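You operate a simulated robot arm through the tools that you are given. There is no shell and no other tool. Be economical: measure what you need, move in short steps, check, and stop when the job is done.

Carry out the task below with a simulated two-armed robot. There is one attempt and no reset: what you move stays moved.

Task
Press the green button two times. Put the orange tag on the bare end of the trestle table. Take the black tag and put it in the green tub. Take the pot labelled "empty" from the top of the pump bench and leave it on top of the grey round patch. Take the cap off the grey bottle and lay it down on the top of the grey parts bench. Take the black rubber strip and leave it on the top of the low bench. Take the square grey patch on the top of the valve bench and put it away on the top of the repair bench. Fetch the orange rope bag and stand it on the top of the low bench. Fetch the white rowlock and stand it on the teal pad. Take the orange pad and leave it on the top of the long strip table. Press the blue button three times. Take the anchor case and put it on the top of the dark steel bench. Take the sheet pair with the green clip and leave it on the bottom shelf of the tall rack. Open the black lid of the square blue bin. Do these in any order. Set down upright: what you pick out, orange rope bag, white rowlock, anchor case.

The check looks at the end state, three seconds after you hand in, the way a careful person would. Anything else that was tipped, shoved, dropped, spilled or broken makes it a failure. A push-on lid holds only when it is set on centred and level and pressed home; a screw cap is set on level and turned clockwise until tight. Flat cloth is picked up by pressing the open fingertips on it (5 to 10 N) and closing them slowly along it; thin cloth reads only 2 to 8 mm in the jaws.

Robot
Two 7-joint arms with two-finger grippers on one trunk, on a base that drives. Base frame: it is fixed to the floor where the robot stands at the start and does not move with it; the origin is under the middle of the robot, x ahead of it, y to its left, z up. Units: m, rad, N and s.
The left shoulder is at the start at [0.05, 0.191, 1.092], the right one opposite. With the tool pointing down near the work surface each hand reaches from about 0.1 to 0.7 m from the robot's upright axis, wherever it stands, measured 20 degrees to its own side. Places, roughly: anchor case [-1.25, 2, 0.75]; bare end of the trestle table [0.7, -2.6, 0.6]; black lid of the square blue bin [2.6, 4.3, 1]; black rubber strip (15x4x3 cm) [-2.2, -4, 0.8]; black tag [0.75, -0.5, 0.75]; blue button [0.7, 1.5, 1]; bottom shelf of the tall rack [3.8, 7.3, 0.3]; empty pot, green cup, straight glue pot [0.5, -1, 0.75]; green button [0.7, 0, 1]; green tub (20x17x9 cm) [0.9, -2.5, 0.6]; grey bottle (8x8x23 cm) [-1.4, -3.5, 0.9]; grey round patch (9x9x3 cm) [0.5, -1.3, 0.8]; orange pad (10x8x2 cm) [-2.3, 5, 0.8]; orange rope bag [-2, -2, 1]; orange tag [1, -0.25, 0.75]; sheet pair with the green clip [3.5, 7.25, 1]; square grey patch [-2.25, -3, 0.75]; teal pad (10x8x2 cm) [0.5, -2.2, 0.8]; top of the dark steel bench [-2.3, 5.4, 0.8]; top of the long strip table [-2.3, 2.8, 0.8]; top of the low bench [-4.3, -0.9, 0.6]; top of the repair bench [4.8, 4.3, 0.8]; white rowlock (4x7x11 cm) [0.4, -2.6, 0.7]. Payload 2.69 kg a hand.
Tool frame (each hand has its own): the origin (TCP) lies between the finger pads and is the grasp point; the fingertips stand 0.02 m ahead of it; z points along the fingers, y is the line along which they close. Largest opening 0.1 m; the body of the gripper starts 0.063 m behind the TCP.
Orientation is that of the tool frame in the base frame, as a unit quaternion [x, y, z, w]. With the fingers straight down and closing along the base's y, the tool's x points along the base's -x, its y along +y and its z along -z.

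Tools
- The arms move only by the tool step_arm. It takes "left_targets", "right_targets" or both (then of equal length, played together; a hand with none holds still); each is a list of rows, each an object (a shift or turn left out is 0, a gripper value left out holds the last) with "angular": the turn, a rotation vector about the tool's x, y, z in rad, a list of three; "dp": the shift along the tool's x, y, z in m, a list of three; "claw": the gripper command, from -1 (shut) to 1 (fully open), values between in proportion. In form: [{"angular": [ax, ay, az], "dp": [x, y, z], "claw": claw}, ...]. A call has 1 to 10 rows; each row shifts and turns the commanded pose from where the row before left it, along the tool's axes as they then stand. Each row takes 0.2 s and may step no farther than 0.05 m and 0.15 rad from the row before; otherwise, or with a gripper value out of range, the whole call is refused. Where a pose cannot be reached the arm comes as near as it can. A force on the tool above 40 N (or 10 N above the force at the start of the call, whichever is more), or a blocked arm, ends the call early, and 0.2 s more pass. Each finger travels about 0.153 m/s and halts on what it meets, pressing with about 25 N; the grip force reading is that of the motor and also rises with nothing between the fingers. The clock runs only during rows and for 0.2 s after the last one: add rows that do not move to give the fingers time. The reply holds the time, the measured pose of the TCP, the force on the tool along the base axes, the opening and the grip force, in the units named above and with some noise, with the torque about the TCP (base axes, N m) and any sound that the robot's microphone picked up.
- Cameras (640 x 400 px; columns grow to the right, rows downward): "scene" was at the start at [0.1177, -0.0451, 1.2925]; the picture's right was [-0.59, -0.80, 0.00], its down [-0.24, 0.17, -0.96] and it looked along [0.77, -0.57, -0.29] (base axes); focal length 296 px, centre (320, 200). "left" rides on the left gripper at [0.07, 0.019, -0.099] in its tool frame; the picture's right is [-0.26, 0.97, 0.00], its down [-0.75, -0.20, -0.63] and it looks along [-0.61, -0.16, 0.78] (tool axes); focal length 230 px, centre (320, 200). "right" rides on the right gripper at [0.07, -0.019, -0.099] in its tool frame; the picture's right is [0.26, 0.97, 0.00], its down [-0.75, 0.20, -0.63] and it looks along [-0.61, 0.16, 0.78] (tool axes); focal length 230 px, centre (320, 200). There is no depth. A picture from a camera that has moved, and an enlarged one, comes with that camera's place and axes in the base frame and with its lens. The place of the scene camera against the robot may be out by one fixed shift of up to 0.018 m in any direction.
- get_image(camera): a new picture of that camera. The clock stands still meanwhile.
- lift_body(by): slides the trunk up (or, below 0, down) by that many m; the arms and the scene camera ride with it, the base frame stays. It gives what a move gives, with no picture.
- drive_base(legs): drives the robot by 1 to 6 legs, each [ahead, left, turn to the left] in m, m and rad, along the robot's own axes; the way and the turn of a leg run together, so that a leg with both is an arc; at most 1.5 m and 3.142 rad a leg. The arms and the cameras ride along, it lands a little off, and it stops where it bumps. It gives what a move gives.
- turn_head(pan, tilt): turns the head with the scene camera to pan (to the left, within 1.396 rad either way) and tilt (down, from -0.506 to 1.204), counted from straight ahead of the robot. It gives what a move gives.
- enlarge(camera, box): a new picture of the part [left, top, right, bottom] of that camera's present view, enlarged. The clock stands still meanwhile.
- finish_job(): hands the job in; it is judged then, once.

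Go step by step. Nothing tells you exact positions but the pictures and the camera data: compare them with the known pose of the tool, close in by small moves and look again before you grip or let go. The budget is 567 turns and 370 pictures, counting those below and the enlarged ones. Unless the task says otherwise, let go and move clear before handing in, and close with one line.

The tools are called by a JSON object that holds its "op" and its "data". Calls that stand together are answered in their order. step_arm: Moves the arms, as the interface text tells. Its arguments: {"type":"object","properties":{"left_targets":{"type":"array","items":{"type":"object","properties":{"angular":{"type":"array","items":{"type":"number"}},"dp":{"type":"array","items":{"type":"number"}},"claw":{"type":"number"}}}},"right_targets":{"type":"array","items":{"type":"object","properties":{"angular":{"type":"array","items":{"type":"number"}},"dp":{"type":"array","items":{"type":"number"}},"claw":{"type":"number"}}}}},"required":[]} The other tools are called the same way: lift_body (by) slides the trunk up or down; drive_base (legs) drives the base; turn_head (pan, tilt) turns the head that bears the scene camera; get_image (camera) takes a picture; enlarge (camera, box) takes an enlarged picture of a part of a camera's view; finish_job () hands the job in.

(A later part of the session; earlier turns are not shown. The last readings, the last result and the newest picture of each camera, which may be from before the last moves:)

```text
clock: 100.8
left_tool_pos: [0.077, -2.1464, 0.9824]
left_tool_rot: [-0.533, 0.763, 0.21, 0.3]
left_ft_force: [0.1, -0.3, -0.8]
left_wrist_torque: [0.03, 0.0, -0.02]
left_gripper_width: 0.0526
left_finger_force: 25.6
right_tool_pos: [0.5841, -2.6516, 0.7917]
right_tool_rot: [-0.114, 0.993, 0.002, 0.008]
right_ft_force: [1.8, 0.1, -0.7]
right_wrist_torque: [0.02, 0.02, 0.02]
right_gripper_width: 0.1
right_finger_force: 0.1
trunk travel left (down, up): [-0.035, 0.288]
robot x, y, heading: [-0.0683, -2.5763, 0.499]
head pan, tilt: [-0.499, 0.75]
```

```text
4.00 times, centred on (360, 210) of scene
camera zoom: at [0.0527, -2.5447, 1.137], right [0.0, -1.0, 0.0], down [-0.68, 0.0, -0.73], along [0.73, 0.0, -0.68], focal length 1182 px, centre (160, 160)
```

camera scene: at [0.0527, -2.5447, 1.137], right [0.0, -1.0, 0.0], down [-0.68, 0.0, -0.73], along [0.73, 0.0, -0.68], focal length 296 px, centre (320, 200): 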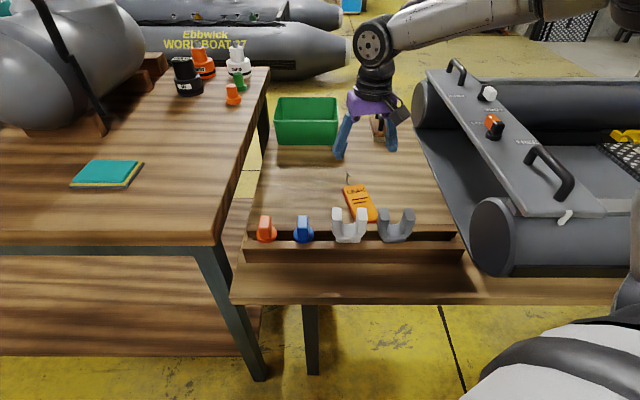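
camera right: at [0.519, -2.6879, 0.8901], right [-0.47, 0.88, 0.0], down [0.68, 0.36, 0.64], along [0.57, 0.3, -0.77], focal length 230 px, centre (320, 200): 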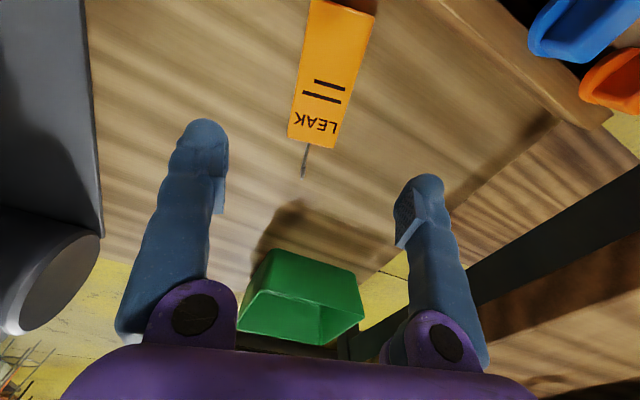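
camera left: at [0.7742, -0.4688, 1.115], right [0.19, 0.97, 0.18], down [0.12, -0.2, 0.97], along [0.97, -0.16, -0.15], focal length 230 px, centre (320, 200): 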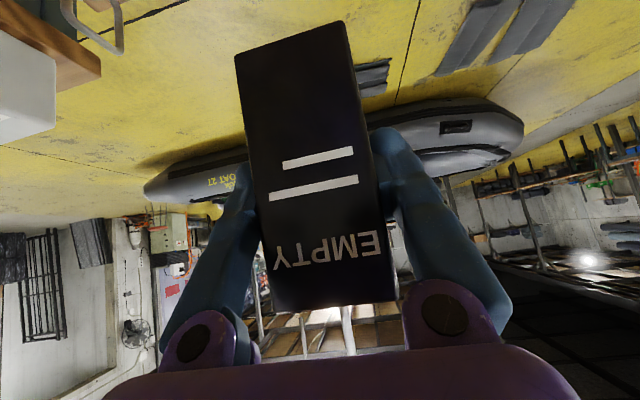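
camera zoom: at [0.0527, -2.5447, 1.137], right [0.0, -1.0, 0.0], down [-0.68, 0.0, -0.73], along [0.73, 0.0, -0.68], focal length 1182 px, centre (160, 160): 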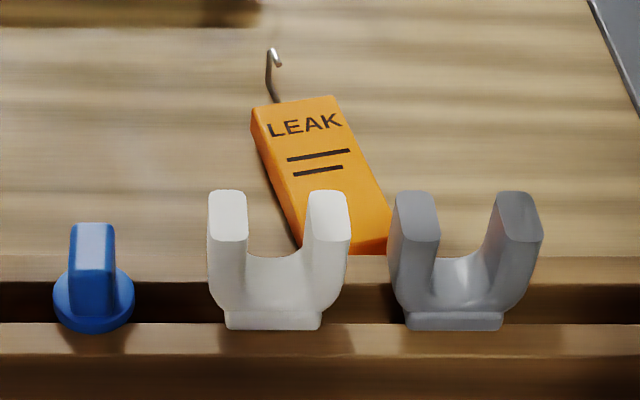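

White rowlock: web centre about [0.44, -2.60], top z about 0.75, in the rack groove. I'll turn the right hand 77° so the fingers close along x over its web, hovering above it.

{"op": "step_arm", "data": {"right_targets": [{"dp": [0, 0, -0.04], "angular": [0, 0, -0.149]}, {"dp": [0, 0, -0.04], "angular": [0, 0, -0.149]}, {"angular": [0, 0, -0.149]}, {"angular": [0, 0, -0.149]}, {"angular": [0, 0, -0.149]}, {"angular": [0, 0, -0.149]}, {"angular": [0, 0, -0.149]}, {"angular": [0, 0, -0.149]}, {"angular": [0, 0, -0.149]}]}}

```text
clock: 102.8
left_tool_pos: [0.0776, -2.1469, 0.983]
left_tool_rot: [-0.533, 0.763, 0.209, 0.3]
left_ft_force: [-0.1, 0.5, -1.3]
left_wrist_torque: [0.01, 0.0, 0.02]
left_gripper_width: 0.0528
left_finger_force: 24.4
right_tool_pos: [0.5823, -2.6541, 0.8698]
right_tool_rot: [0.707, -0.707, 0.003, -0.007]
right_ft_force: [0.4, -0.2, -1.3]
right_wrist_torque: [0.0, -0.04, 0.0]
right_gripper_width: 0.1
right_finger_force: 0.1
trunk travel left (down, up): [-0.035, 0.288]
robot x, y, heading: [-0.0678, -2.5729, 0.495]
head pan, tilt: [-0.499, 0.75]
```

{"op": "step_arm", "data": {"right_targets": [{"dp": [-0.018, 0.045, 0], "claw": 0.5}, {"dp": [-0.018, 0.045, 0]}, {"dp": [-0.018, 0.045, 0]}, {}]}}

{"op": "get_image", "data": {"camera": "right"}}

{"op": "enlarge", "data": {"camera": "scene", "box": [240, 110, 480, 260]}}

```text
clock: 103.8
left_tool_pos: [0.0768, -2.1464, 0.9828]
left_tool_rot: [-0.532, 0.764, 0.209, 0.3]
left_ft_force: [0.6, -0.1, -1.0]
left_wrist_torque: [0.03, 0.0, -0.01]
left_gripper_width: 0.0527
left_finger_force: 24.9
right_tool_pos: [0.4475, -2.5987, 0.8694]
right_tool_rot: [-0.707, 0.707, -0.003, 0.007]
right_ft_force: [-0.5, -0.5, 0.2]
right_wrist_torque: [-0.01, 0.0, -0.02]
right_gripper_width: 0.0752
right_finger_force: 0.0
trunk travel left (down, up): [-0.035, 0.288]
robot x, y, heading: [-0.0692, -2.5712, 0.496]
head pan, tilt: [-0.499, 0.75]
```

```text
315 pictures are left
camera right: at [0.4639, -2.6704, 0.9686], right [-0.97, -0.26, -0.02], down [-0.21, 0.75, 0.63], along [-0.15, 0.61, -0.78], focal length 230 px, centre (320, 200)
```

right: 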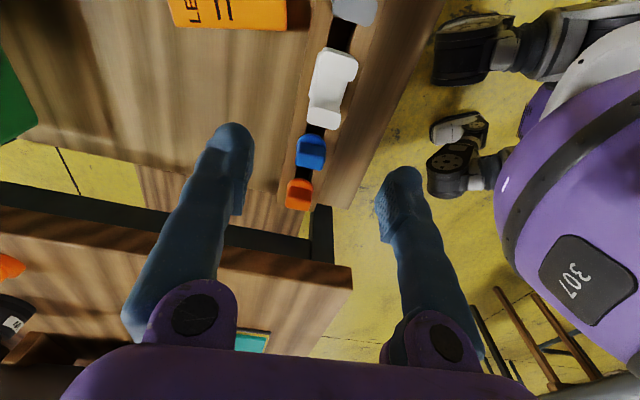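

```text
2.67 times, centred on (360, 185) of scene
camera zoom: at [0.0527, -2.5448, 1.1369], right [0.0, -1.0, 0.0], down [-0.68, 0.0, -0.73], along [0.73, 0.0, -0.68], focal length 788 px, centre (213, 240)
```

zoom: 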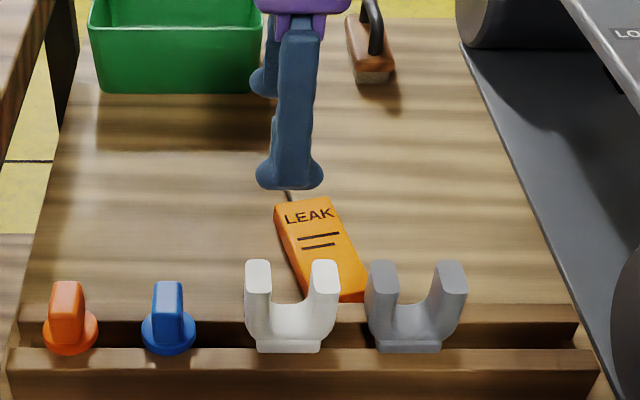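

Refined rowlock centre is [0.443, -2.618]. Descend toward z 0.71 with the fingers before and behind the web.

{"op": "step_arm", "data": {"right_targets": [{"dp": [0.019, 0.004, 0.02]}, {"dp": [0, 0, 0.04]}, {"dp": [0, 0, 0.04]}, {"dp": [0, 0, 0.03]}, {"dp": [0, 0, 0.02]}, {}]}}

{"op": "get_image", "data": {"camera": "right"}}

{"op": "enlarge", "data": {"camera": "scene", "box": [280, 160, 440, 260]}}

```text
clock: 105.2
left_tool_pos: [0.0777, -2.1463, 0.9832]
left_tool_rot: [-0.533, 0.763, 0.21, 0.3]
left_ft_force: [1.3, -0.5, -1.5]
left_wrist_torque: [-0.03, -0.03, -0.02]
left_gripper_width: 0.0529
left_finger_force: 25.0
right_tool_pos: [0.446, -2.6178, 0.72]
right_tool_rot: [-0.707, 0.708, -0.003, 0.007]
right_ft_force: [0.0, 0.2, 1.0]
right_wrist_torque: [0.01, 0.0, 0.01]
right_gripper_width: 0.0751
right_finger_force: 0.1
trunk travel left (down, up): [-0.035, 0.288]
robot x, y, heading: [-0.0679, -2.5743, 0.495]
head pan, tilt: [-0.499, 0.75]
```

```text
313 pictures are left
camera right: at [0.4621, -2.6885, 0.8192], right [-0.97, -0.26, -0.02], down [-0.21, 0.75, 0.63], along [-0.15, 0.61, -0.78], focal length 230 px, centre (320, 200)
```

right: 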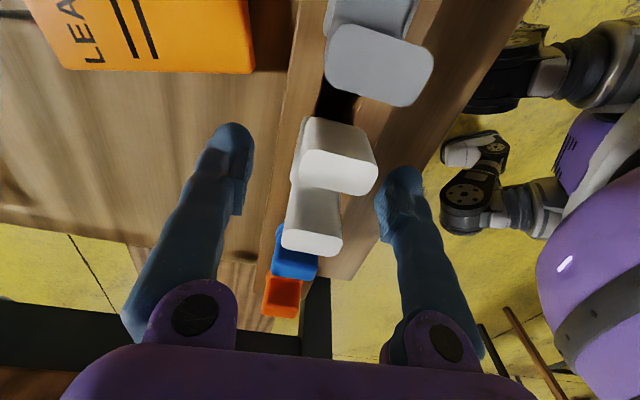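

```text
4.00 times, centred on (360, 210) of scene
camera zoom: at [0.0527, -2.5447, 1.1369], right [0.0, -1.0, 0.0], down [-0.68, 0.0, -0.73], along [0.73, 0.0, -0.68], focal length 1182 px, centre (160, 160)
```

zoom: 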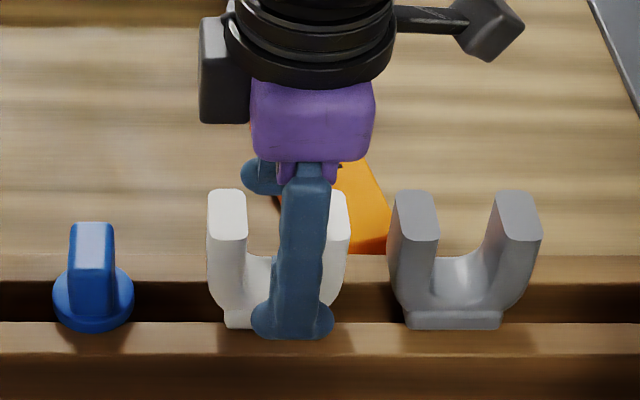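

Rowlock top appears at z about 0.73, so I'll go down 3 cm more, then close on the web.

{"op": "step_arm", "data": {"right_targets": [{"dp": [-0.004, 0.003, 0.015]}, {"dp": [0, 0, 0.01]}, {"dp": [0, 0, 0.006]}, {}]}}

{"op": "enlarge", "data": {"camera": "scene", "box": [280, 160, 440, 260]}}

```text
clock: 106.2
left_tool_pos: [0.0768, -2.1468, 0.9838]
left_tool_rot: [-0.533, 0.763, 0.209, 0.3]
left_ft_force: [-0.6, -0.3, -0.6]
left_wrist_torque: [0.01, -0.03, 0.0]
left_gripper_width: 0.0531
left_finger_force: 24.3
right_tool_pos: [0.4435, -2.6128, 0.687]
right_tool_rot: [-0.707, 0.707, -0.003, 0.008]
right_ft_force: [-0.1, 0.7, -0.2]
right_wrist_torque: [0.0, 0.03, 0.02]
right_gripper_width: 0.0748
right_finger_force: 0.1
trunk travel left (down, up): [-0.035, 0.288]
robot x, y, heading: [-0.0637, -2.5745, 0.493]
head pan, tilt: [-0.499, 0.75]
```

```text
4.00 times, centred on (360, 210) of scene
camera zoom: at [0.0527, -2.5447, 1.1369], right [0.0, -1.0, 0.0], down [-0.68, 0.0, -0.73], along [0.73, 0.0, -0.68], focal length 1182 px, centre (160, 160)
```

zoom: 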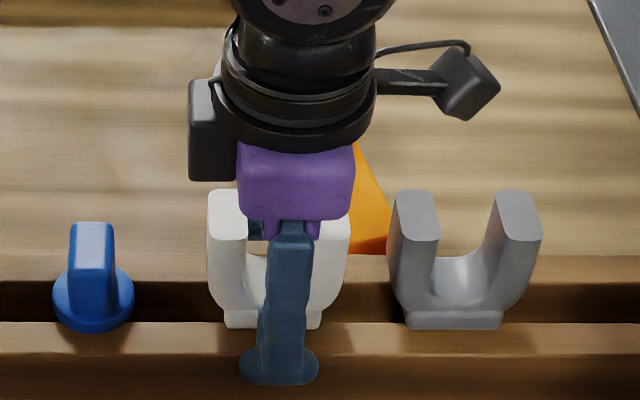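

The front fingertip may be slightly below the rail top, so I'll raise 1.3 cm before closing on the web.

{"op": "step_arm", "data": {"right_targets": [{"dp": [0, 0, -0.013]}, {"claw": 0.1}, {"claw": -0.2}, {"claw": -1}, {}, {}]}}

{"op": "enlarge", "data": {"camera": "scene", "box": [280, 160, 440, 260]}}

{"op": "get_image", "data": {"camera": "right"}}

```text
clock: 107.6
left_tool_pos: [0.0773, -2.1468, 0.9827]
left_tool_rot: [-0.533, 0.763, 0.209, 0.3]
left_ft_force: [0.8, -0.3, -1.3]
left_wrist_torque: [0.03, 0.0, 0.01]
left_gripper_width: 0.0529
left_finger_force: 25.3
right_tool_pos: [0.4422, -2.6138, 0.7001]
right_tool_rot: [-0.706, 0.708, -0.003, 0.006]
right_ft_force: [-0.1, 0.3, -0.2]
right_wrist_torque: [0.01, 0.0, 0.01]
right_gripper_width: 0.0059
right_finger_force: 25.2
trunk travel left (down, up): [-0.035, 0.288]
robot x, y, heading: [-0.0698, -2.5771, 0.497]
head pan, tilt: [-0.499, 0.75]
```

```text
4.00 times, centred on (360, 210) of scene
camera zoom: at [0.0527, -2.5447, 1.1369], right [0.0, -1.0, 0.0], down [-0.68, 0.0, -0.73], along [0.73, 0.0, -0.68], focal length 1182 px, centre (160, 160)
```

zoom: 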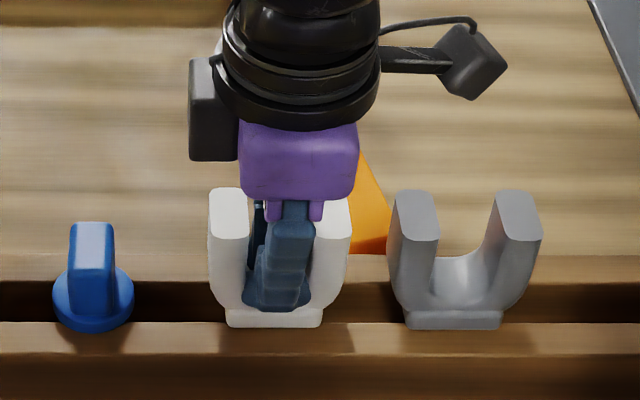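

```text
309 pictures are left
camera right: at [0.4596, -2.6843, 0.7995], right [-0.97, -0.26, -0.01], down [-0.21, 0.75, 0.63], along [-0.15, 0.61, -0.78], focal length 230 px, centre (320, 200)
```

right: 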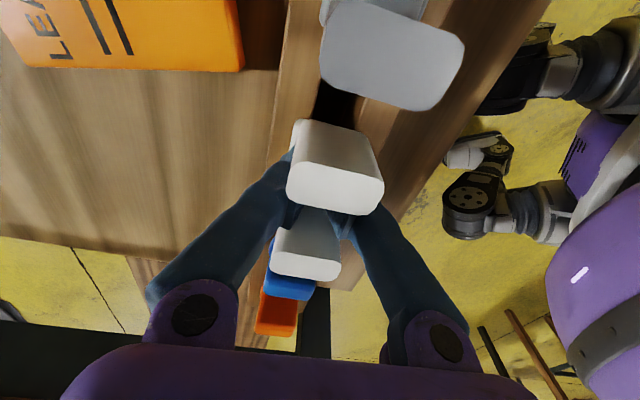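

The fingers closed in the U's empty gap. I'll instead grip the U's left arm across its 4 cm depth: open, raise, shift 2.5 cm left, lower, close.

{"op": "step_arm", "data": {"right_targets": [{"claw": 0.5}, {}, {}, {"dp": [0, 0, -0.04]}, {"dp": [-0.024, 0, -0.01]}, {"dp": [0, 0, 0.02]}, {"dp": [0, 0, 0.02]}]}}

{"op": "enlarge", "data": {"camera": "scene", "box": [280, 160, 440, 260]}}

```text
clock: 109.2
left_tool_pos: [0.0774, -2.147, 0.9831]
left_tool_rot: [-0.531, 0.764, 0.209, 0.3]
left_ft_force: [0.6, 0.6, -1.2]
left_wrist_torque: [0.01, 0.0, 0.03]
left_gripper_width: 0.0528
left_finger_force: 24.5
right_tool_pos: [0.4426, -2.5895, 0.7117]
right_tool_rot: [-0.707, 0.708, -0.003, 0.006]
right_ft_force: [-0.4, -0.1, -0.3]
right_wrist_torque: [-0.01, 0.0, 0.03]
right_gripper_width: 0.0751
right_finger_force: 0.0
trunk travel left (down, up): [-0.035, 0.288]
robot x, y, heading: [-0.0698, -2.5754, 0.498]
head pan, tilt: [-0.499, 0.75]
```

```text
4.00 times, centred on (360, 210) of scene
camera zoom: at [0.0528, -2.5447, 1.137], right [0.0, -1.0, 0.0], down [-0.68, 0.0, -0.73], along [0.73, 0.0, -0.68], focal length 1182 px, centre (160, 160)
```

zoom: 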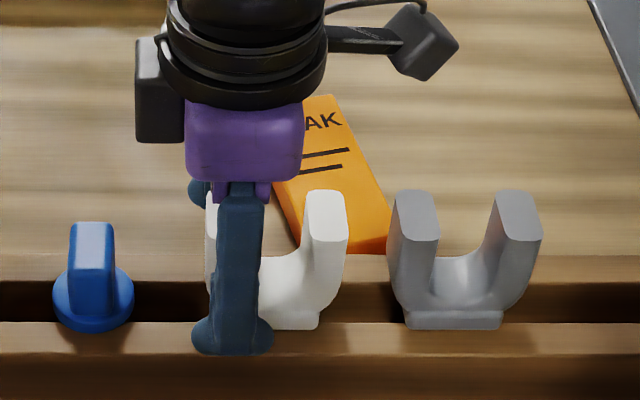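

Aligned on the left arm. Close and lift gently.

{"op": "step_arm", "data": {"right_targets": [{"claw": 0.0}, {"claw": -1}, {}, {}, {"dp": [0, 0, -0.02]}, {"dp": [0, 0, -0.03]}, {"dp": [0, 0, -0.03]}, {}]}}

{"op": "enlarge", "data": {"camera": "scene", "box": [280, 130, 440, 230]}}

{"op": "get_image", "data": {"camera": "right"}}

```text
clock: 111.0
left_tool_pos: [0.0767, -2.1453, 0.9823]
left_tool_rot: [-0.532, 0.764, 0.209, 0.3]
left_ft_force: [0.1, -0.1, 0.1]
left_wrist_torque: [0.02, 0.02, 0.03]
left_gripper_width: 0.053
left_finger_force: 24.8
right_tool_pos: [0.4403, -2.5909, 0.7922]
right_tool_rot: [-0.707, 0.707, -0.003, 0.007]
right_ft_force: [-1.2, -0.3, -0.5]
right_wrist_torque: [-0.02, 0.02, 0.03]
right_gripper_width: 0.0327
right_finger_force: 24.9
trunk travel left (down, up): [-0.035, 0.288]
robot x, y, heading: [-0.0702, -2.5731, 0.497]
head pan, tilt: [-0.499, 0.75]
```

```text
4.00 times, centred on (360, 180) of scene
camera zoom: at [0.0528, -2.5448, 1.1369], right [0.0, -1.0, 0.0], down [-0.68, 0.0, -0.73], along [0.73, 0.0, -0.68], focal length 1182 px, centre (160, 280)
```

zoom: 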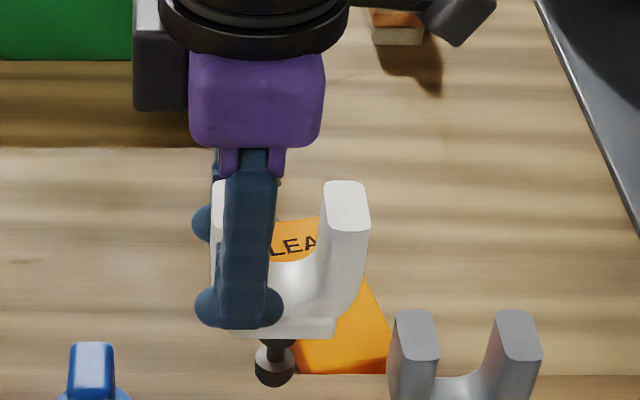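

```text
306 pictures are left
camera right: at [0.4576, -2.6614, 0.8905], right [-0.97, -0.26, -0.01], down [-0.21, 0.75, 0.63], along [-0.15, 0.61, -0.78], focal length 230 px, centre (320, 200)
```

right: 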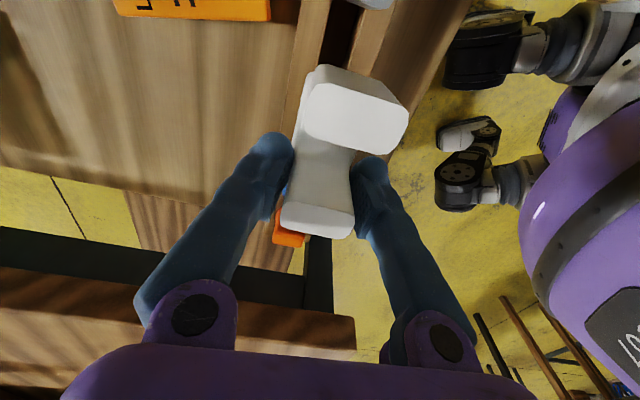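

Rowlock lifted; it has a pin and knob below. The teal pad is at about [0.463, -2.175]. I'll raise the hand and slide the base 0.3 m left along the bench.

{"op": "step_arm", "data": {"right_targets": [{"dp": [0, 0, -0.045]}, {"dp": [0, 0, -0.045]}, {"dp": [0, 0, -0.045]}, {"dp": [0, 0, -0.045]}]}}

{"op": "drive_base", "data": {"legs": [[0.143, 0.264, 0]]}}

{"op": "get_image", "data": {"camera": "scene"}}

{"op": "get_image", "data": {"camera": "right"}}

```text
clock: 112.0
left_tool_pos: [0.0781, -2.1466, 0.982]
left_tool_rot: [-0.532, 0.763, 0.209, 0.3]
left_ft_force: [-1.0, -0.1, -1.3]
left_wrist_torque: [-0.03, 0.01, 0.01]
left_gripper_width: 0.0528
left_finger_force: 24.8
right_tool_pos: [0.4366, -2.5898, 0.9714]
right_tool_rot: [0.707, -0.707, 0.003, -0.006]
right_ft_force: [0.4, 0.4, -1.5]
right_wrist_torque: [0.02, 0.04, 0.01]
right_gripper_width: 0.0331
right_finger_force: 25.3
trunk travel left (down, up): [-0.035, 0.288]
robot x, y, heading: [-0.0678, -2.5734, 0.497]
head pan, tilt: [-0.499, 0.75]
```

```text
clock: 114.9
left_tool_pos: [0.0818, -1.847, 0.983]
left_tool_rot: [-0.531, 0.765, 0.208, 0.299]
left_ft_force: [-0.2, -0.5, -1.3]
left_wrist_torque: [0.02, 0.0, 0.01]
left_gripper_width: 0.0528
left_finger_force: 24.8
right_tool_pos: [0.4403, -2.2925, 0.9704]
right_tool_rot: [-0.704, 0.71, -0.003, 0.007]
right_ft_force: [-0.4, -0.3, -0.3]
right_wrist_torque: [0.03, 0.0, -0.02]
right_gripper_width: 0.0329
right_finger_force: 24.9
trunk travel left (down, up): [-0.035, 0.288]
robot x, y, heading: [-0.0647, -2.2744, 0.494]
head pan, tilt: [-0.499, 0.75]
```

```text
305 pictures are left
camera scene: at [0.0552, -2.2449, 1.1369], right [-0.01, -1.0, 0.0], down [-0.68, 0.01, -0.73], along [0.73, -0.01, -0.68], focal length 296 px, centre (320, 200)
```

scene: 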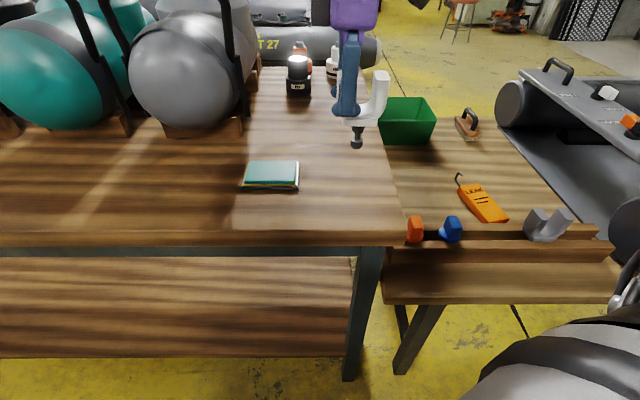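

```text
304 pictures are left
camera right: at [0.457, -2.3644, 1.0688], right [-0.97, -0.25, -0.01], down [-0.2, 0.75, 0.63], along [-0.15, 0.61, -0.78], focal length 230 px, centre (320, 200)
```

right: 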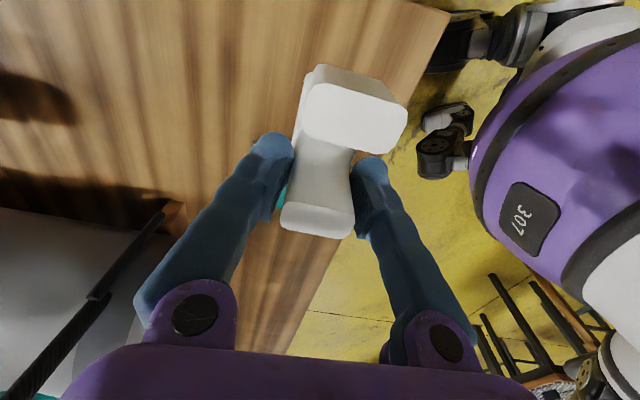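

Pad centre is about [0.45, -2.18]; the rowlock's pin is 2.4 cm right of the TCP. I'll move so that the pin is above the pad and check tilt.

{"op": "step_arm", "data": {"right_targets": [{"dp": [-0.045, -0.003, 0]}, {"dp": [-0.045, -0.003, 0]}, {"dp": [-0.044, -0.003, 0]}, {}]}}

{"op": "turn_head", "data": {"pan": -0.35, "tilt": 0.4}}

{"op": "get_image", "data": {"camera": "scene"}}

{"op": "get_image", "data": {"camera": "right"}}

```text
clock: 115.9
left_tool_pos: [0.0827, -1.8465, 0.9823]
left_tool_rot: [-0.53, 0.765, 0.207, 0.3]
left_ft_force: [0.3, -0.8, -1.0]
left_wrist_torque: [0.05, 0.02, 0.01]
left_gripper_width: 0.0527
left_finger_force: 25.0
right_tool_pos: [0.4454, -2.1923, 0.9719]
right_tool_rot: [0.708, -0.706, 0.005, -0.006]
right_ft_force: [-0.8, -0.2, 0.5]
right_wrist_torque: [0.05, -0.03, -0.01]
right_gripper_width: 0.0328
right_finger_force: 24.5
right hand out of reach, approached as far as the arm can: row 3
trunk travel left (down, up): [-0.035, 0.288]
robot x, y, heading: [-0.0638, -2.2736, 0.493]
head pan, tilt: [-0.499, 0.75]
```

```text
clock: 116.8
left_tool_pos: [0.0827, -1.848, 0.9832]
left_tool_rot: [-0.529, 0.766, 0.208, 0.301]
left_ft_force: [0.8, 0.2, -1.1]
left_wrist_torque: [0.03, -0.03, -0.02]
left_gripper_width: 0.0527
left_finger_force: 25.0
right_tool_pos: [0.4449, -2.1919, 0.9718]
right_tool_rot: [0.707, -0.707, 0.005, -0.006]
right_ft_force: [0.2, 0.1, -0.4]
right_wrist_torque: [0.03, 0.0, 0.0]
right_gripper_width: 0.0328
right_finger_force: 25.1
trunk travel left (down, up): [-0.035, 0.288]
robot x, y, heading: [-0.0672, -2.271, 0.487]
head pan, tilt: [-0.351, 0.4]
```

```text
303 pictures are left
camera scene: at [0.0641, -2.2315, 1.168], right [0.14, -0.99, 0.0], down [-0.39, -0.05, -0.92], along [0.91, 0.13, -0.39], focal length 296 px, centre (320, 200)
```

scene: 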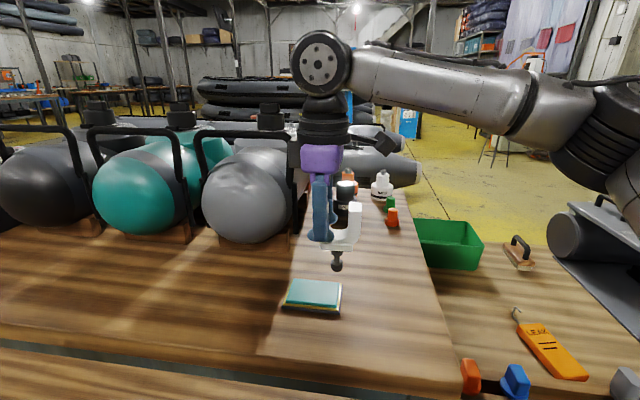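

```text
302 pictures are left
camera right: at [0.4618, -2.2638, 1.0707], right [-0.97, -0.26, -0.02], down [-0.21, 0.75, 0.63], along [-0.15, 0.61, -0.78], focal length 230 px, centre (320, 200)
```

right: 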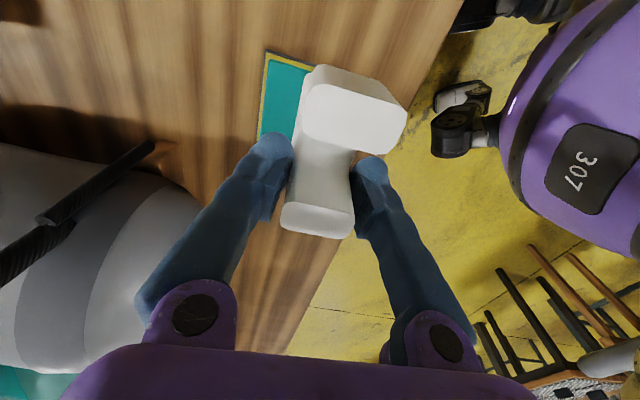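

Pad centre by the hand camera is [0.464, -2.174]. I'll nudge the base and zoom on the held rowlock to check its tilt.

{"op": "drive_base", "data": {"legs": [[0.035, 0.032, 0]]}}

{"op": "enlarge", "data": {"camera": "scene", "box": [240, 200, 400, 320]}}

```text
clock: 117.7
left_tool_pos: [0.099, -1.8019, 0.982]
left_tool_rot: [-0.53, 0.765, 0.208, 0.3]
left_ft_force: [-0.1, 0.2, -0.3]
left_wrist_torque: [0.01, 0.0, 0.01]
left_gripper_width: 0.053
left_finger_force: 24.9
right_tool_pos: [0.4602, -2.148, 0.9721]
right_tool_rot: [0.708, -0.707, 0.005, -0.006]
right_ft_force: [0.3, 1.0, -1.4]
right_wrist_torque: [0.02, 0.0, -0.01]
right_gripper_width: 0.0328
right_finger_force: 25.2
trunk travel left (down, up): [-0.035, 0.288]
robot x, y, heading: [-0.0511, -2.2335, 0.49]
head pan, tilt: [-0.351, 0.4]
```

```text
3.33 times, centred on (320, 260) of scene
camera zoom: at [0.0796, -2.187, 1.168], right [0.14, -0.99, 0.0], down [-0.39, -0.05, -0.92], along [0.91, 0.13, -0.39], focal length 985 px, centre (320, 0)
```

zoom: 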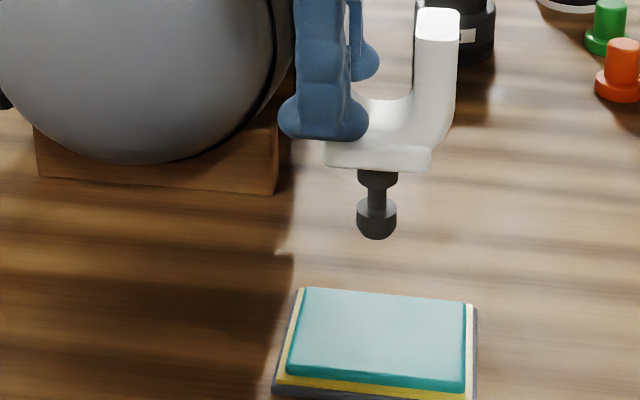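

The rowlock hangs upright above the pad centre. I'll lower to contact in small steps.

{"op": "step_arm", "data": {"right_targets": [{"dp": [0.002, -0.003, 0.03]}, {"dp": [0, 0, 0.015]}, {"dp": [0, 0, 0.006]}, {"dp": [0, 0, 0.004]}, {"dp": [0, 0, 0.004]}]}}

{"op": "enlarge", "data": {"camera": "scene", "box": [240, 200, 400, 320]}}

```text
clock: 118.9
left_tool_pos: [0.0994, -1.8044, 0.9833]
left_tool_rot: [-0.529, 0.765, 0.208, 0.301]
left_ft_force: [0.0, -0.4, -0.9]
left_wrist_torque: [0.02, -0.03, 0.02]
left_gripper_width: 0.0526
left_finger_force: 25.0
right_tool_pos: [0.4644, -2.1506, 0.9123]
right_tool_rot: [0.708, -0.706, 0.004, -0.007]
right_ft_force: [0.6, 0.5, -0.9]
right_wrist_torque: [0.01, 0.01, -0.04]
right_gripper_width: 0.0327
right_finger_force: 25.2
trunk travel left (down, up): [-0.035, 0.288]
robot x, y, heading: [-0.0493, -2.23, 0.489]
head pan, tilt: [-0.351, 0.4]
```

```text
3.33 times, centred on (320, 260) of scene
camera zoom: at [0.0795, -2.1874, 1.168], right [0.14, -0.99, 0.0], down [-0.39, -0.05, -0.92], along [0.91, 0.13, -0.39], focal length 985 px, centre (320, 0)
```

zoom: 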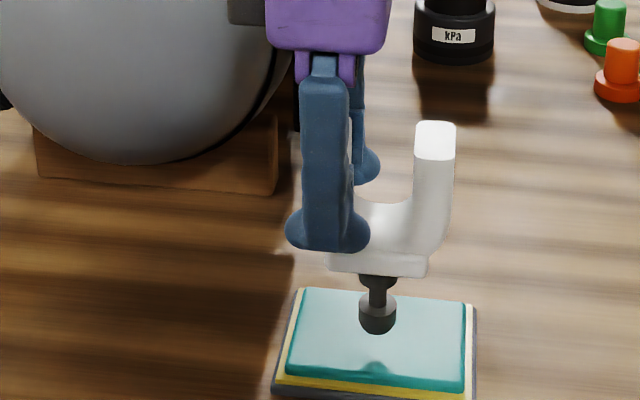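

Still ~2 cm above; its landing point is slightly toward the front, so I'll shift 1 cm forward and keep lowering.

{"op": "step_arm", "data": {"right_targets": [{"dp": [0, -0.01, 0.004]}, {"dp": [0, 0, 0.005]}, {"dp": [0, 0, 0.004]}, {"dp": [0, 0, 0.003]}]}}

{"op": "enlarge", "data": {"camera": "scene", "box": [240, 200, 400, 320]}}

```text
clock: 119.9
left_tool_pos: [0.0975, -1.8037, 0.9837]
left_tool_rot: [-0.53, 0.765, 0.208, 0.302]
left_ft_force: [0.8, 0.4, -1.1]
left_wrist_torque: [0.01, 0.02, 0.02]
left_gripper_width: 0.0529
left_finger_force: 24.7
right_tool_pos: [0.4744, -2.1503, 0.8993]
right_tool_rot: [0.708, -0.706, 0.004, -0.009]
right_ft_force: [1.0, -1.9, 12.8]
right_wrist_torque: [-0.47, -0.14, 0.04]
right_gripper_width: 0.0332
right_finger_force: 25.1
trunk travel left (down, up): [-0.035, 0.288]
robot x, y, heading: [-0.0471, -2.229, 0.489]
head pan, tilt: [-0.351, 0.4]
```

```text
3.33 times, centred on (320, 260) of scene
camera zoom: at [0.0787, -2.1877, 1.1685], right [0.14, -0.99, 0.0], down [-0.38, -0.05, -0.92], along [0.91, 0.13, -0.39], focal length 985 px, centre (320, 0)
```

zoom: 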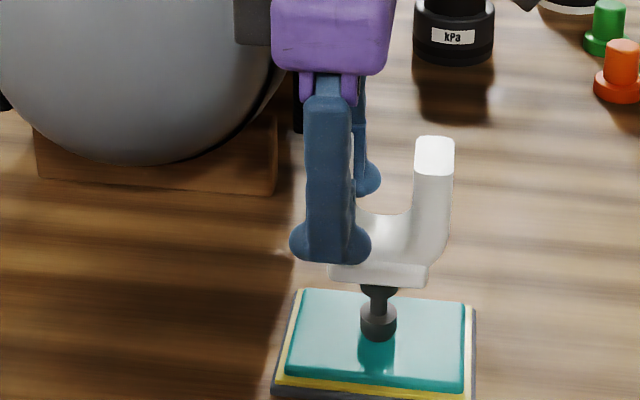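

Contact made at the pad's centre. I'll relax 1 mm and open just slightly to see whether it stands.

{"op": "step_arm", "data": {"right_targets": [{"dp": [0, 0, -0.001]}, {"claw": -0.24}, {}, {}]}}

{"op": "enlarge", "data": {"camera": "scene", "box": [240, 200, 400, 320]}}

```text
clock: 120.9
left_tool_pos: [0.0983, -1.8027, 0.983]
left_tool_rot: [-0.53, 0.765, 0.209, 0.301]
left_ft_force: [-0.8, -0.2, -0.2]
left_wrist_torque: [0.04, -0.01, 0.03]
left_gripper_width: 0.0528
left_finger_force: 24.9
right_tool_pos: [0.4738, -2.1507, 0.8973]
right_tool_rot: [0.708, -0.706, 0.005, -0.007]
right_ft_force: [-0.3, 0.6, 0.6]
right_wrist_torque: [-0.01, -0.02, 0.0]
right_gripper_width: 0.038
right_finger_force: 0.1
trunk travel left (down, up): [-0.035, 0.288]
robot x, y, heading: [-0.0485, -2.2278, 0.494]
head pan, tilt: [-0.351, 0.4]
```

```text
3.33 times, centred on (320, 260) of scene
camera zoom: at [0.0794, -2.1874, 1.168], right [0.14, -0.99, 0.0], down [-0.39, -0.05, -0.92], along [0.91, 0.13, -0.39], focal length 985 px, centre (320, 0)
```

zoom: 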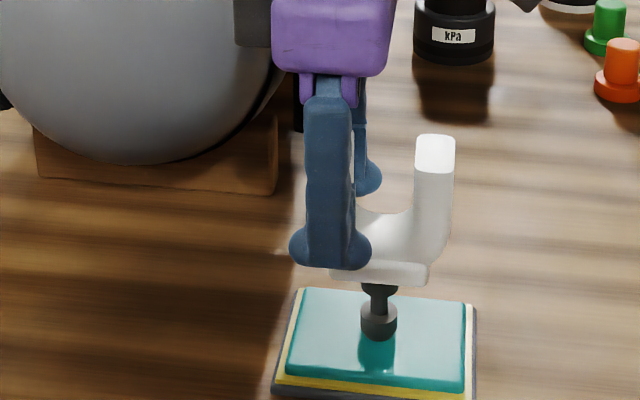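

It stands on its own. Open wider and lift straight up.

{"op": "step_arm", "data": {"right_targets": [{"claw": 0.1}, {"claw": 0.5}, {}, {"dp": [0, 0, -0.03]}, {"dp": [0, 0, -0.04]}, {"dp": [0, 0, -0.04]}, {}]}}

{"op": "enlarge", "data": {"camera": "scene", "box": [240, 200, 400, 320]}}

```text
clock: 122.5
left_tool_pos: [0.0982, -1.802, 0.9831]
left_tool_rot: [-0.53, 0.765, 0.208, 0.301]
left_ft_force: [-0.2, 1.0, -1.0]
left_wrist_torque: [0.02, -0.02, -0.02]
left_gripper_width: 0.0528
left_finger_force: 24.4
right_tool_pos: [0.4797, -2.1582, 0.9985]
right_tool_rot: [0.707, -0.707, 0.005, -0.006]
right_ft_force: [-0.6, 1.1, 0.1]
right_wrist_torque: [0.02, -0.01, -0.01]
right_gripper_width: 0.0749
right_finger_force: 0.0
right hand out of reach, approached as far as the arm can: row 6
trunk travel left (down, up): [-0.035, 0.288]
robot x, y, heading: [-0.0498, -2.2271, 0.487]
head pan, tilt: [-0.351, 0.4]
```

```text
3.33 times, centred on (320, 260) of scene
camera zoom: at [0.0795, -2.1874, 1.168], right [0.14, -0.99, 0.0], down [-0.39, -0.05, -0.92], along [0.91, 0.13, -0.39], focal length 985 px, centre (320, 0)
```

zoom: 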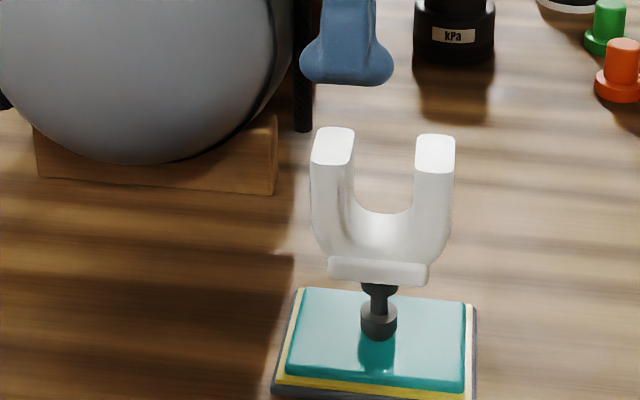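

The white rowlock stands on the teal pad. I'll pull the right hand back and raise it, then drive to the stance for dropping the black tag in the tub with the left hand.

{"op": "step_arm", "data": {"right_targets": [{"dp": [0, 0.045, 0]}, {"dp": [0, 0.045, 0]}, {"dp": [0, 0.045, 0], "angular": [0, 0, 0.149]}, {"angular": [0, 0, 0.149]}, {"angular": [0, 0, 0.149]}, {"angular": [0, 0, 0.149]}, {"angular": [0, 0, 0.149]}, {"angular": [0, 0, 0.149]}, {"angular": [0, 0, 0.149]}, {"claw": 1}]}}

{"op": "step_arm", "data": {"right_targets": [{"dp": [0, 0, -0.045]}, {"dp": [0, -0.03, -0.04]}, {"dp": [0, -0.04, -0.02]}, {"dp": [0, -0.04, 0]}]}}

```text
clock: 124.7
left_tool_pos: [0.0984, -1.8042, 0.9832]
left_tool_rot: [-0.53, 0.765, 0.208, 0.301]
left_ft_force: [0.4, 0.1, -1.0]
left_wrist_torque: [0.01, 0.02, 0.01]
left_gripper_width: 0.0527
left_finger_force: 24.7
right_tool_pos: [0.3462, -2.1611, 0.9981]
right_tool_rot: [-0.261, 0.965, 0.0, 0.008]
right_ft_force: [-0.3, 0.6, 0.1]
right_wrist_torque: [-0.01, -0.01, 0.01]
right_gripper_width: 0.0997
right_finger_force: 0.1
right hand out of reach, approached as far as the arm can: row 8
trunk travel left (down, up): [-0.035, 0.288]
robot x, y, heading: [-0.0528, -2.2247, 0.49]
head pan, tilt: [-0.351, 0.4]
```

```text
clock: 125.7
left_tool_pos: [0.0973, -1.8038, 0.9833]
left_tool_rot: [-0.53, 0.765, 0.209, 0.301]
left_ft_force: [-0.4, -0.3, -0.4]
left_wrist_torque: [-0.01, 0.0, -0.01]
left_gripper_width: 0.0528
left_finger_force: 25.2
right_tool_pos: [0.4088, -2.2599, 1.0801]
right_tool_rot: [-0.263, 0.965, 0.0, 0.007]
right_ft_force: [-0.1, 0.4, -0.1]
right_wrist_torque: [0.01, 0.01, 0.01]
right_gripper_width: 0.0999
right_finger_force: 0.0
right hand out of reach, approached as far as the arm can: row 1
trunk travel left (down, up): [-0.035, 0.288]
robot x, y, heading: [-0.048, -2.2315, 0.488]
head pan, tilt: [-0.351, 0.4]
```

{"op": "drive_base", "data": {"legs": [[-0.306, -0.256, 0], [0, 0, -1.19], [0.115, 0.097, 0]]}}

{"op": "turn_head", "data": {"pan": 0.7, "tilt": 0.5}}

{"op": "get_image", "data": {"camera": "scene"}}

{"op": "get_image", "data": {"camera": "left"}}

```text
clock: 132.7
left_tool_pos: [0.3927, -2.5888, 0.983]
left_tool_rot: [-0.006, 0.931, 0.002, 0.364]
left_ft_force: [0.2, -0.2, -0.9]
left_wrist_torque: [0.03, -0.01, 0.01]
left_gripper_width: 0.0529
left_finger_force: 25.6
right_tool_pos: [0.0818, -3.0433, 1.0795]
right_tool_rot: [0.328, 0.945, -0.004, 0.006]
right_ft_force: [0.8, 0.3, -0.7]
right_wrist_torque: [0.01, 0.01, 0.0]
right_gripper_width: 0.0999
right_finger_force: 0.1
trunk travel left (down, up): [-0.035, 0.288]
robot x, y, heading: [-0.0585, -2.6013, -0.703]
head pan, tilt: [-0.351, 0.4]
```

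```text
clock: 134.0
left_tool_pos: [0.3917, -2.5892, 0.9832]
left_tool_rot: [-0.007, 0.93, 0.003, 0.366]
left_ft_force: [0.9, 0.3, -0.4]
left_wrist_torque: [0.01, -0.04, 0.04]
left_gripper_width: 0.0531
left_finger_force: 24.8
right_tool_pos: [0.0815, -3.0424, 1.0798]
right_tool_rot: [0.329, 0.944, -0.006, 0.007]
right_ft_force: [0.5, 0.1, 0.5]
right_wrist_torque: [-0.01, 0.0, -0.01]
right_gripper_width: 0.1003
right_finger_force: 0.0
trunk travel left (down, up): [-0.035, 0.288]
robot x, y, heading: [-0.058, -2.6048, -0.709]
head pan, tilt: [0.7, 0.499]
```

```text
296 pictures are left
camera scene: at [0.0658, -2.6226, 1.1589], right [-0.01, -1.0, 0.0], down [-0.48, 0.0, -0.88], along [0.88, -0.01, -0.48], focal length 296 px, centre (320, 200)
```

scene: 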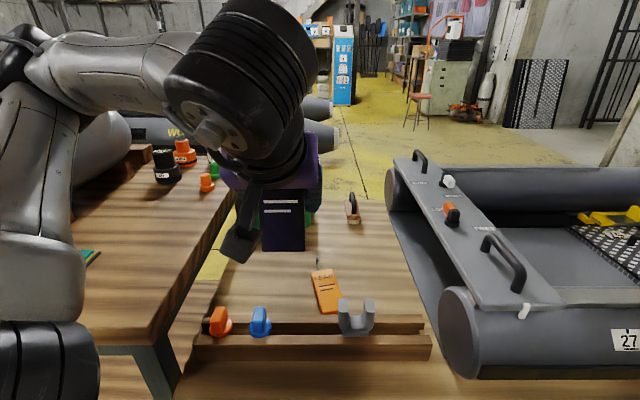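

```text
295 pictures are left
camera left: at [0.2739, -2.572, 1.0069], right [0.18, 0.97, 0.18], down [0.12, -0.2, 0.97], along [0.98, -0.15, -0.16], focal length 230 px, centre (320, 200)
```

left: 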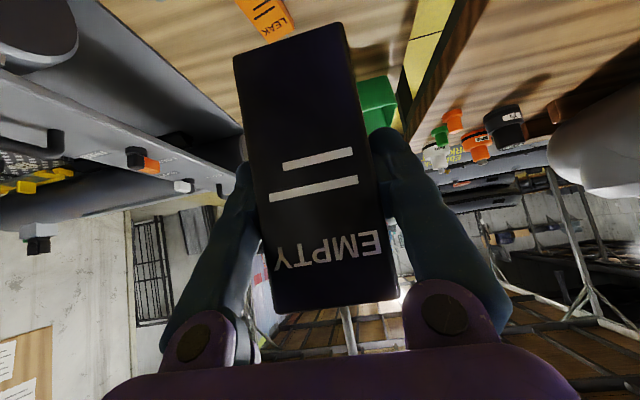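

The arm is oriented well. Extend the left hand forward toward the tub.

{"op": "step_arm", "data": {"left_targets": [{"dp": [-0.033, 0.008, 0.031]}, {"dp": [-0.033, 0.008, 0.031]}, {"dp": [-0.033, 0.008, 0.031]}, {"dp": [-0.033, 0.008, 0.031]}, {"dp": [-0.033, 0.008, 0.031]}, {"dp": [-0.033, 0.008, 0.031]}, {"dp": [-0.033, 0.008, 0.031]}, {"dp": [-0.033, 0.008, 0.031]}, {"dp": [-0.033, 0.008, 0.031]}, {"dp": [-0.033, 0.006, 0.031]}]}}

{"op": "get_image", "data": {"camera": "scene"}}

{"op": "get_image", "data": {"camera": "left"}}

```text
clock: 136.2
left_tool_pos: [0.8439, -2.5043, 0.9812]
left_tool_rot: [-0.006, 0.931, 0.002, 0.366]
left_ft_force: [0.1, -0.7, 0.4]
left_wrist_torque: [-0.02, 0.02, -0.03]
left_gripper_width: 0.0524
left_finger_force: 24.9
right_tool_pos: [0.082, -3.044, 1.0794]
right_tool_rot: [0.328, 0.945, -0.005, 0.006]
right_ft_force: [0.3, 0.4, 0.1]
right_wrist_torque: [-0.04, 0.0, 0.04]
right_gripper_width: 0.0999
right_finger_force: 0.0
trunk travel left (down, up): [-0.035, 0.288]
robot x, y, heading: [-0.0616, -2.6073, -0.706]
head pan, tilt: [0.7, 0.499]
```

```text
294 pictures are left
camera scene: at [0.0661, -2.6227, 1.1588], right [-0.01, -1.0, 0.0], down [-0.48, 0.0, -0.88], along [0.88, -0.01, -0.48], focal length 296 px, centre (320, 200)
```

scene: 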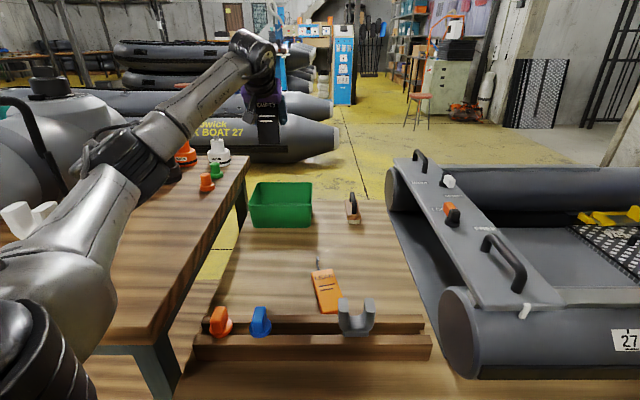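

```text
293 pictures are left
camera left: at [0.7258, -2.4882, 1.0039], right [0.18, 0.97, 0.18], down [0.12, -0.2, 0.97], along [0.98, -0.15, -0.16], focal length 230 px, centre (320, 200)
```

left: 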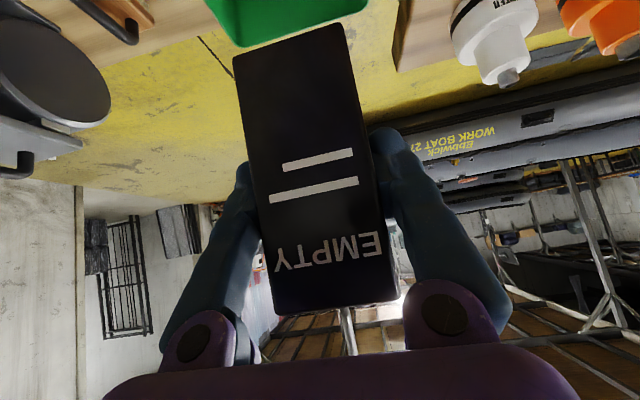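

Tub centre by the hand camera is [0.925, -2.51]. Forward 8 cm, then straight down into the tub.

{"op": "step_arm", "data": {"left_targets": [{"dp": [-0.029, 0, 0.027]}, {"dp": [-0.029, -0.005, 0.027]}, {"dp": [0.03, 0, 0.033]}, {"dp": [0.03, 0, 0.033]}, {"dp": [0.03, 0, 0.033]}]}}

{"op": "get_image", "data": {"camera": "left"}}

{"op": "get_image", "data": {"camera": "scene"}}

```text
clock: 137.4
left_tool_pos: [0.9195, -2.51, 0.8448]
left_tool_rot: [-0.007, 0.931, 0.002, 0.365]
left_ft_force: [0.8, -0.3, -1.2]
left_wrist_torque: [-0.02, -0.02, -0.02]
left_gripper_width: 0.0529
left_finger_force: 25.2
left hand out of reach, approached as far as the arm can: row 2
right_tool_pos: [0.0816, -3.0455, 1.0804]
right_tool_rot: [0.328, 0.945, -0.004, 0.006]
right_ft_force: [0.7, -0.8, 0.3]
right_wrist_torque: [0.03, -0.02, 0.01]
right_gripper_width: 0.0999
right_finger_force: 0.0
trunk travel left (down, up): [-0.035, 0.288]
robot x, y, heading: [-0.0577, -2.6075, -0.705]
head pan, tilt: [0.7, 0.499]
```

```text
292 pictures are left
camera left: at [0.8005, -2.4934, 0.8696], right [0.18, 0.97, 0.17], down [0.12, -0.2, 0.97], along [0.98, -0.15, -0.16], focal length 230 px, centre (320, 200)
```

left: 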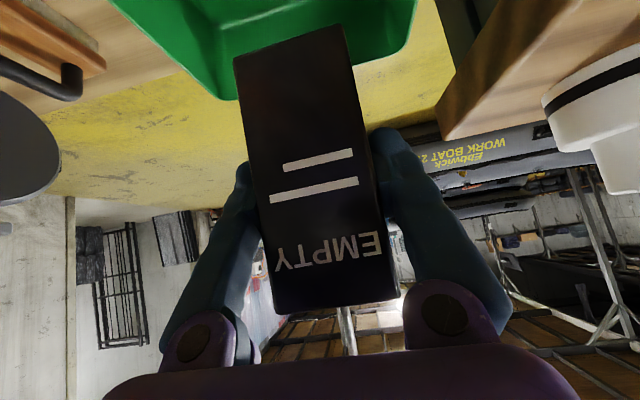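

```text
291 pictures are left
camera scene: at [0.0662, -2.6225, 1.1589], right [-0.01, -1.0, 0.0], down [-0.48, 0.0, -0.88], along [0.88, -0.01, -0.48], focal length 296 px, centre (320, 200)
```

scene: 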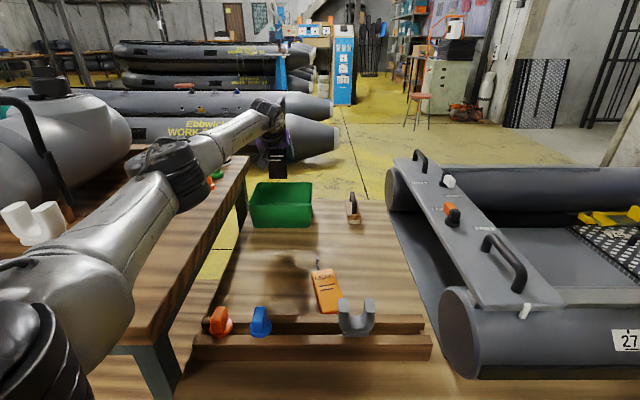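

Above the tub. Lower another ~11 cm.

{"op": "step_arm", "data": {"left_targets": [{"dp": [0.025, 0, 0.028]}, {"dp": [0.025, 0, 0.028]}, {"dp": [0.025, 0, 0.028]}]}}

{"op": "get_image", "data": {"camera": "left"}}

{"op": "enlarge", "data": {"camera": "scene", "box": [200, 130, 360, 250]}}

```text
clock: 138.2
left_tool_pos: [0.9196, -2.5089, 0.7336]
left_tool_rot: [-0.006, 0.931, 0.002, 0.366]
left_ft_force: [-0.3, -0.7, -1.3]
left_wrist_torque: [-0.04, 0.0, -0.01]
left_gripper_width: 0.0532
left_finger_force: 24.9
right_tool_pos: [0.0812, -3.0439, 1.0805]
right_tool_rot: [0.328, 0.945, -0.005, 0.006]
right_ft_force: [-0.3, 0.5, -0.1]
right_wrist_torque: [0.02, -0.01, 0.02]
right_gripper_width: 0.1
right_finger_force: 0.0
trunk travel left (down, up): [-0.035, 0.288]
robot x, y, heading: [-0.0589, -2.6076, -0.706]
head pan, tilt: [0.7, 0.499]
```

```text
290 pictures are left
camera left: at [0.8011, -2.4921, 0.7572], right [0.18, 0.97, 0.18], down [0.12, -0.2, 0.97], along [0.98, -0.15, -0.16], focal length 230 px, centre (320, 200)
```

left: 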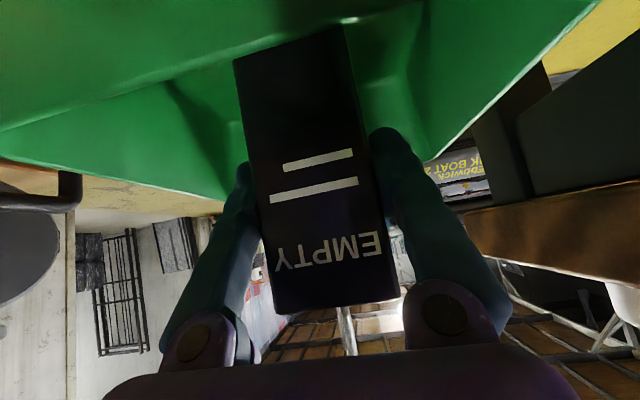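

```text
3.33 times, centred on (280, 190) of scene
camera zoom: at [0.0661, -2.6225, 1.1589], right [-0.01, -1.0, 0.0], down [-0.48, 0.0, -0.88], along [0.88, -0.01, -0.48], focal length 985 px, centre (453, 233)
```

zoom: 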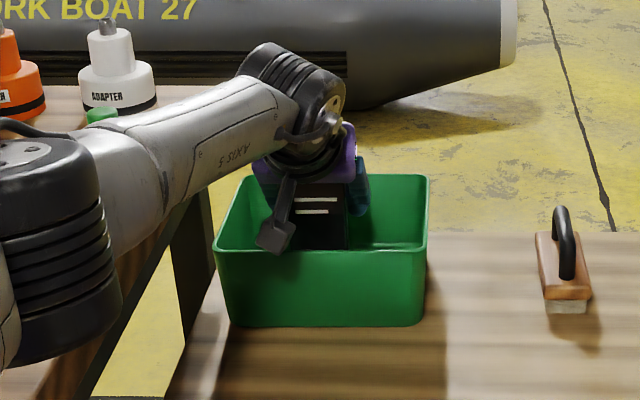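

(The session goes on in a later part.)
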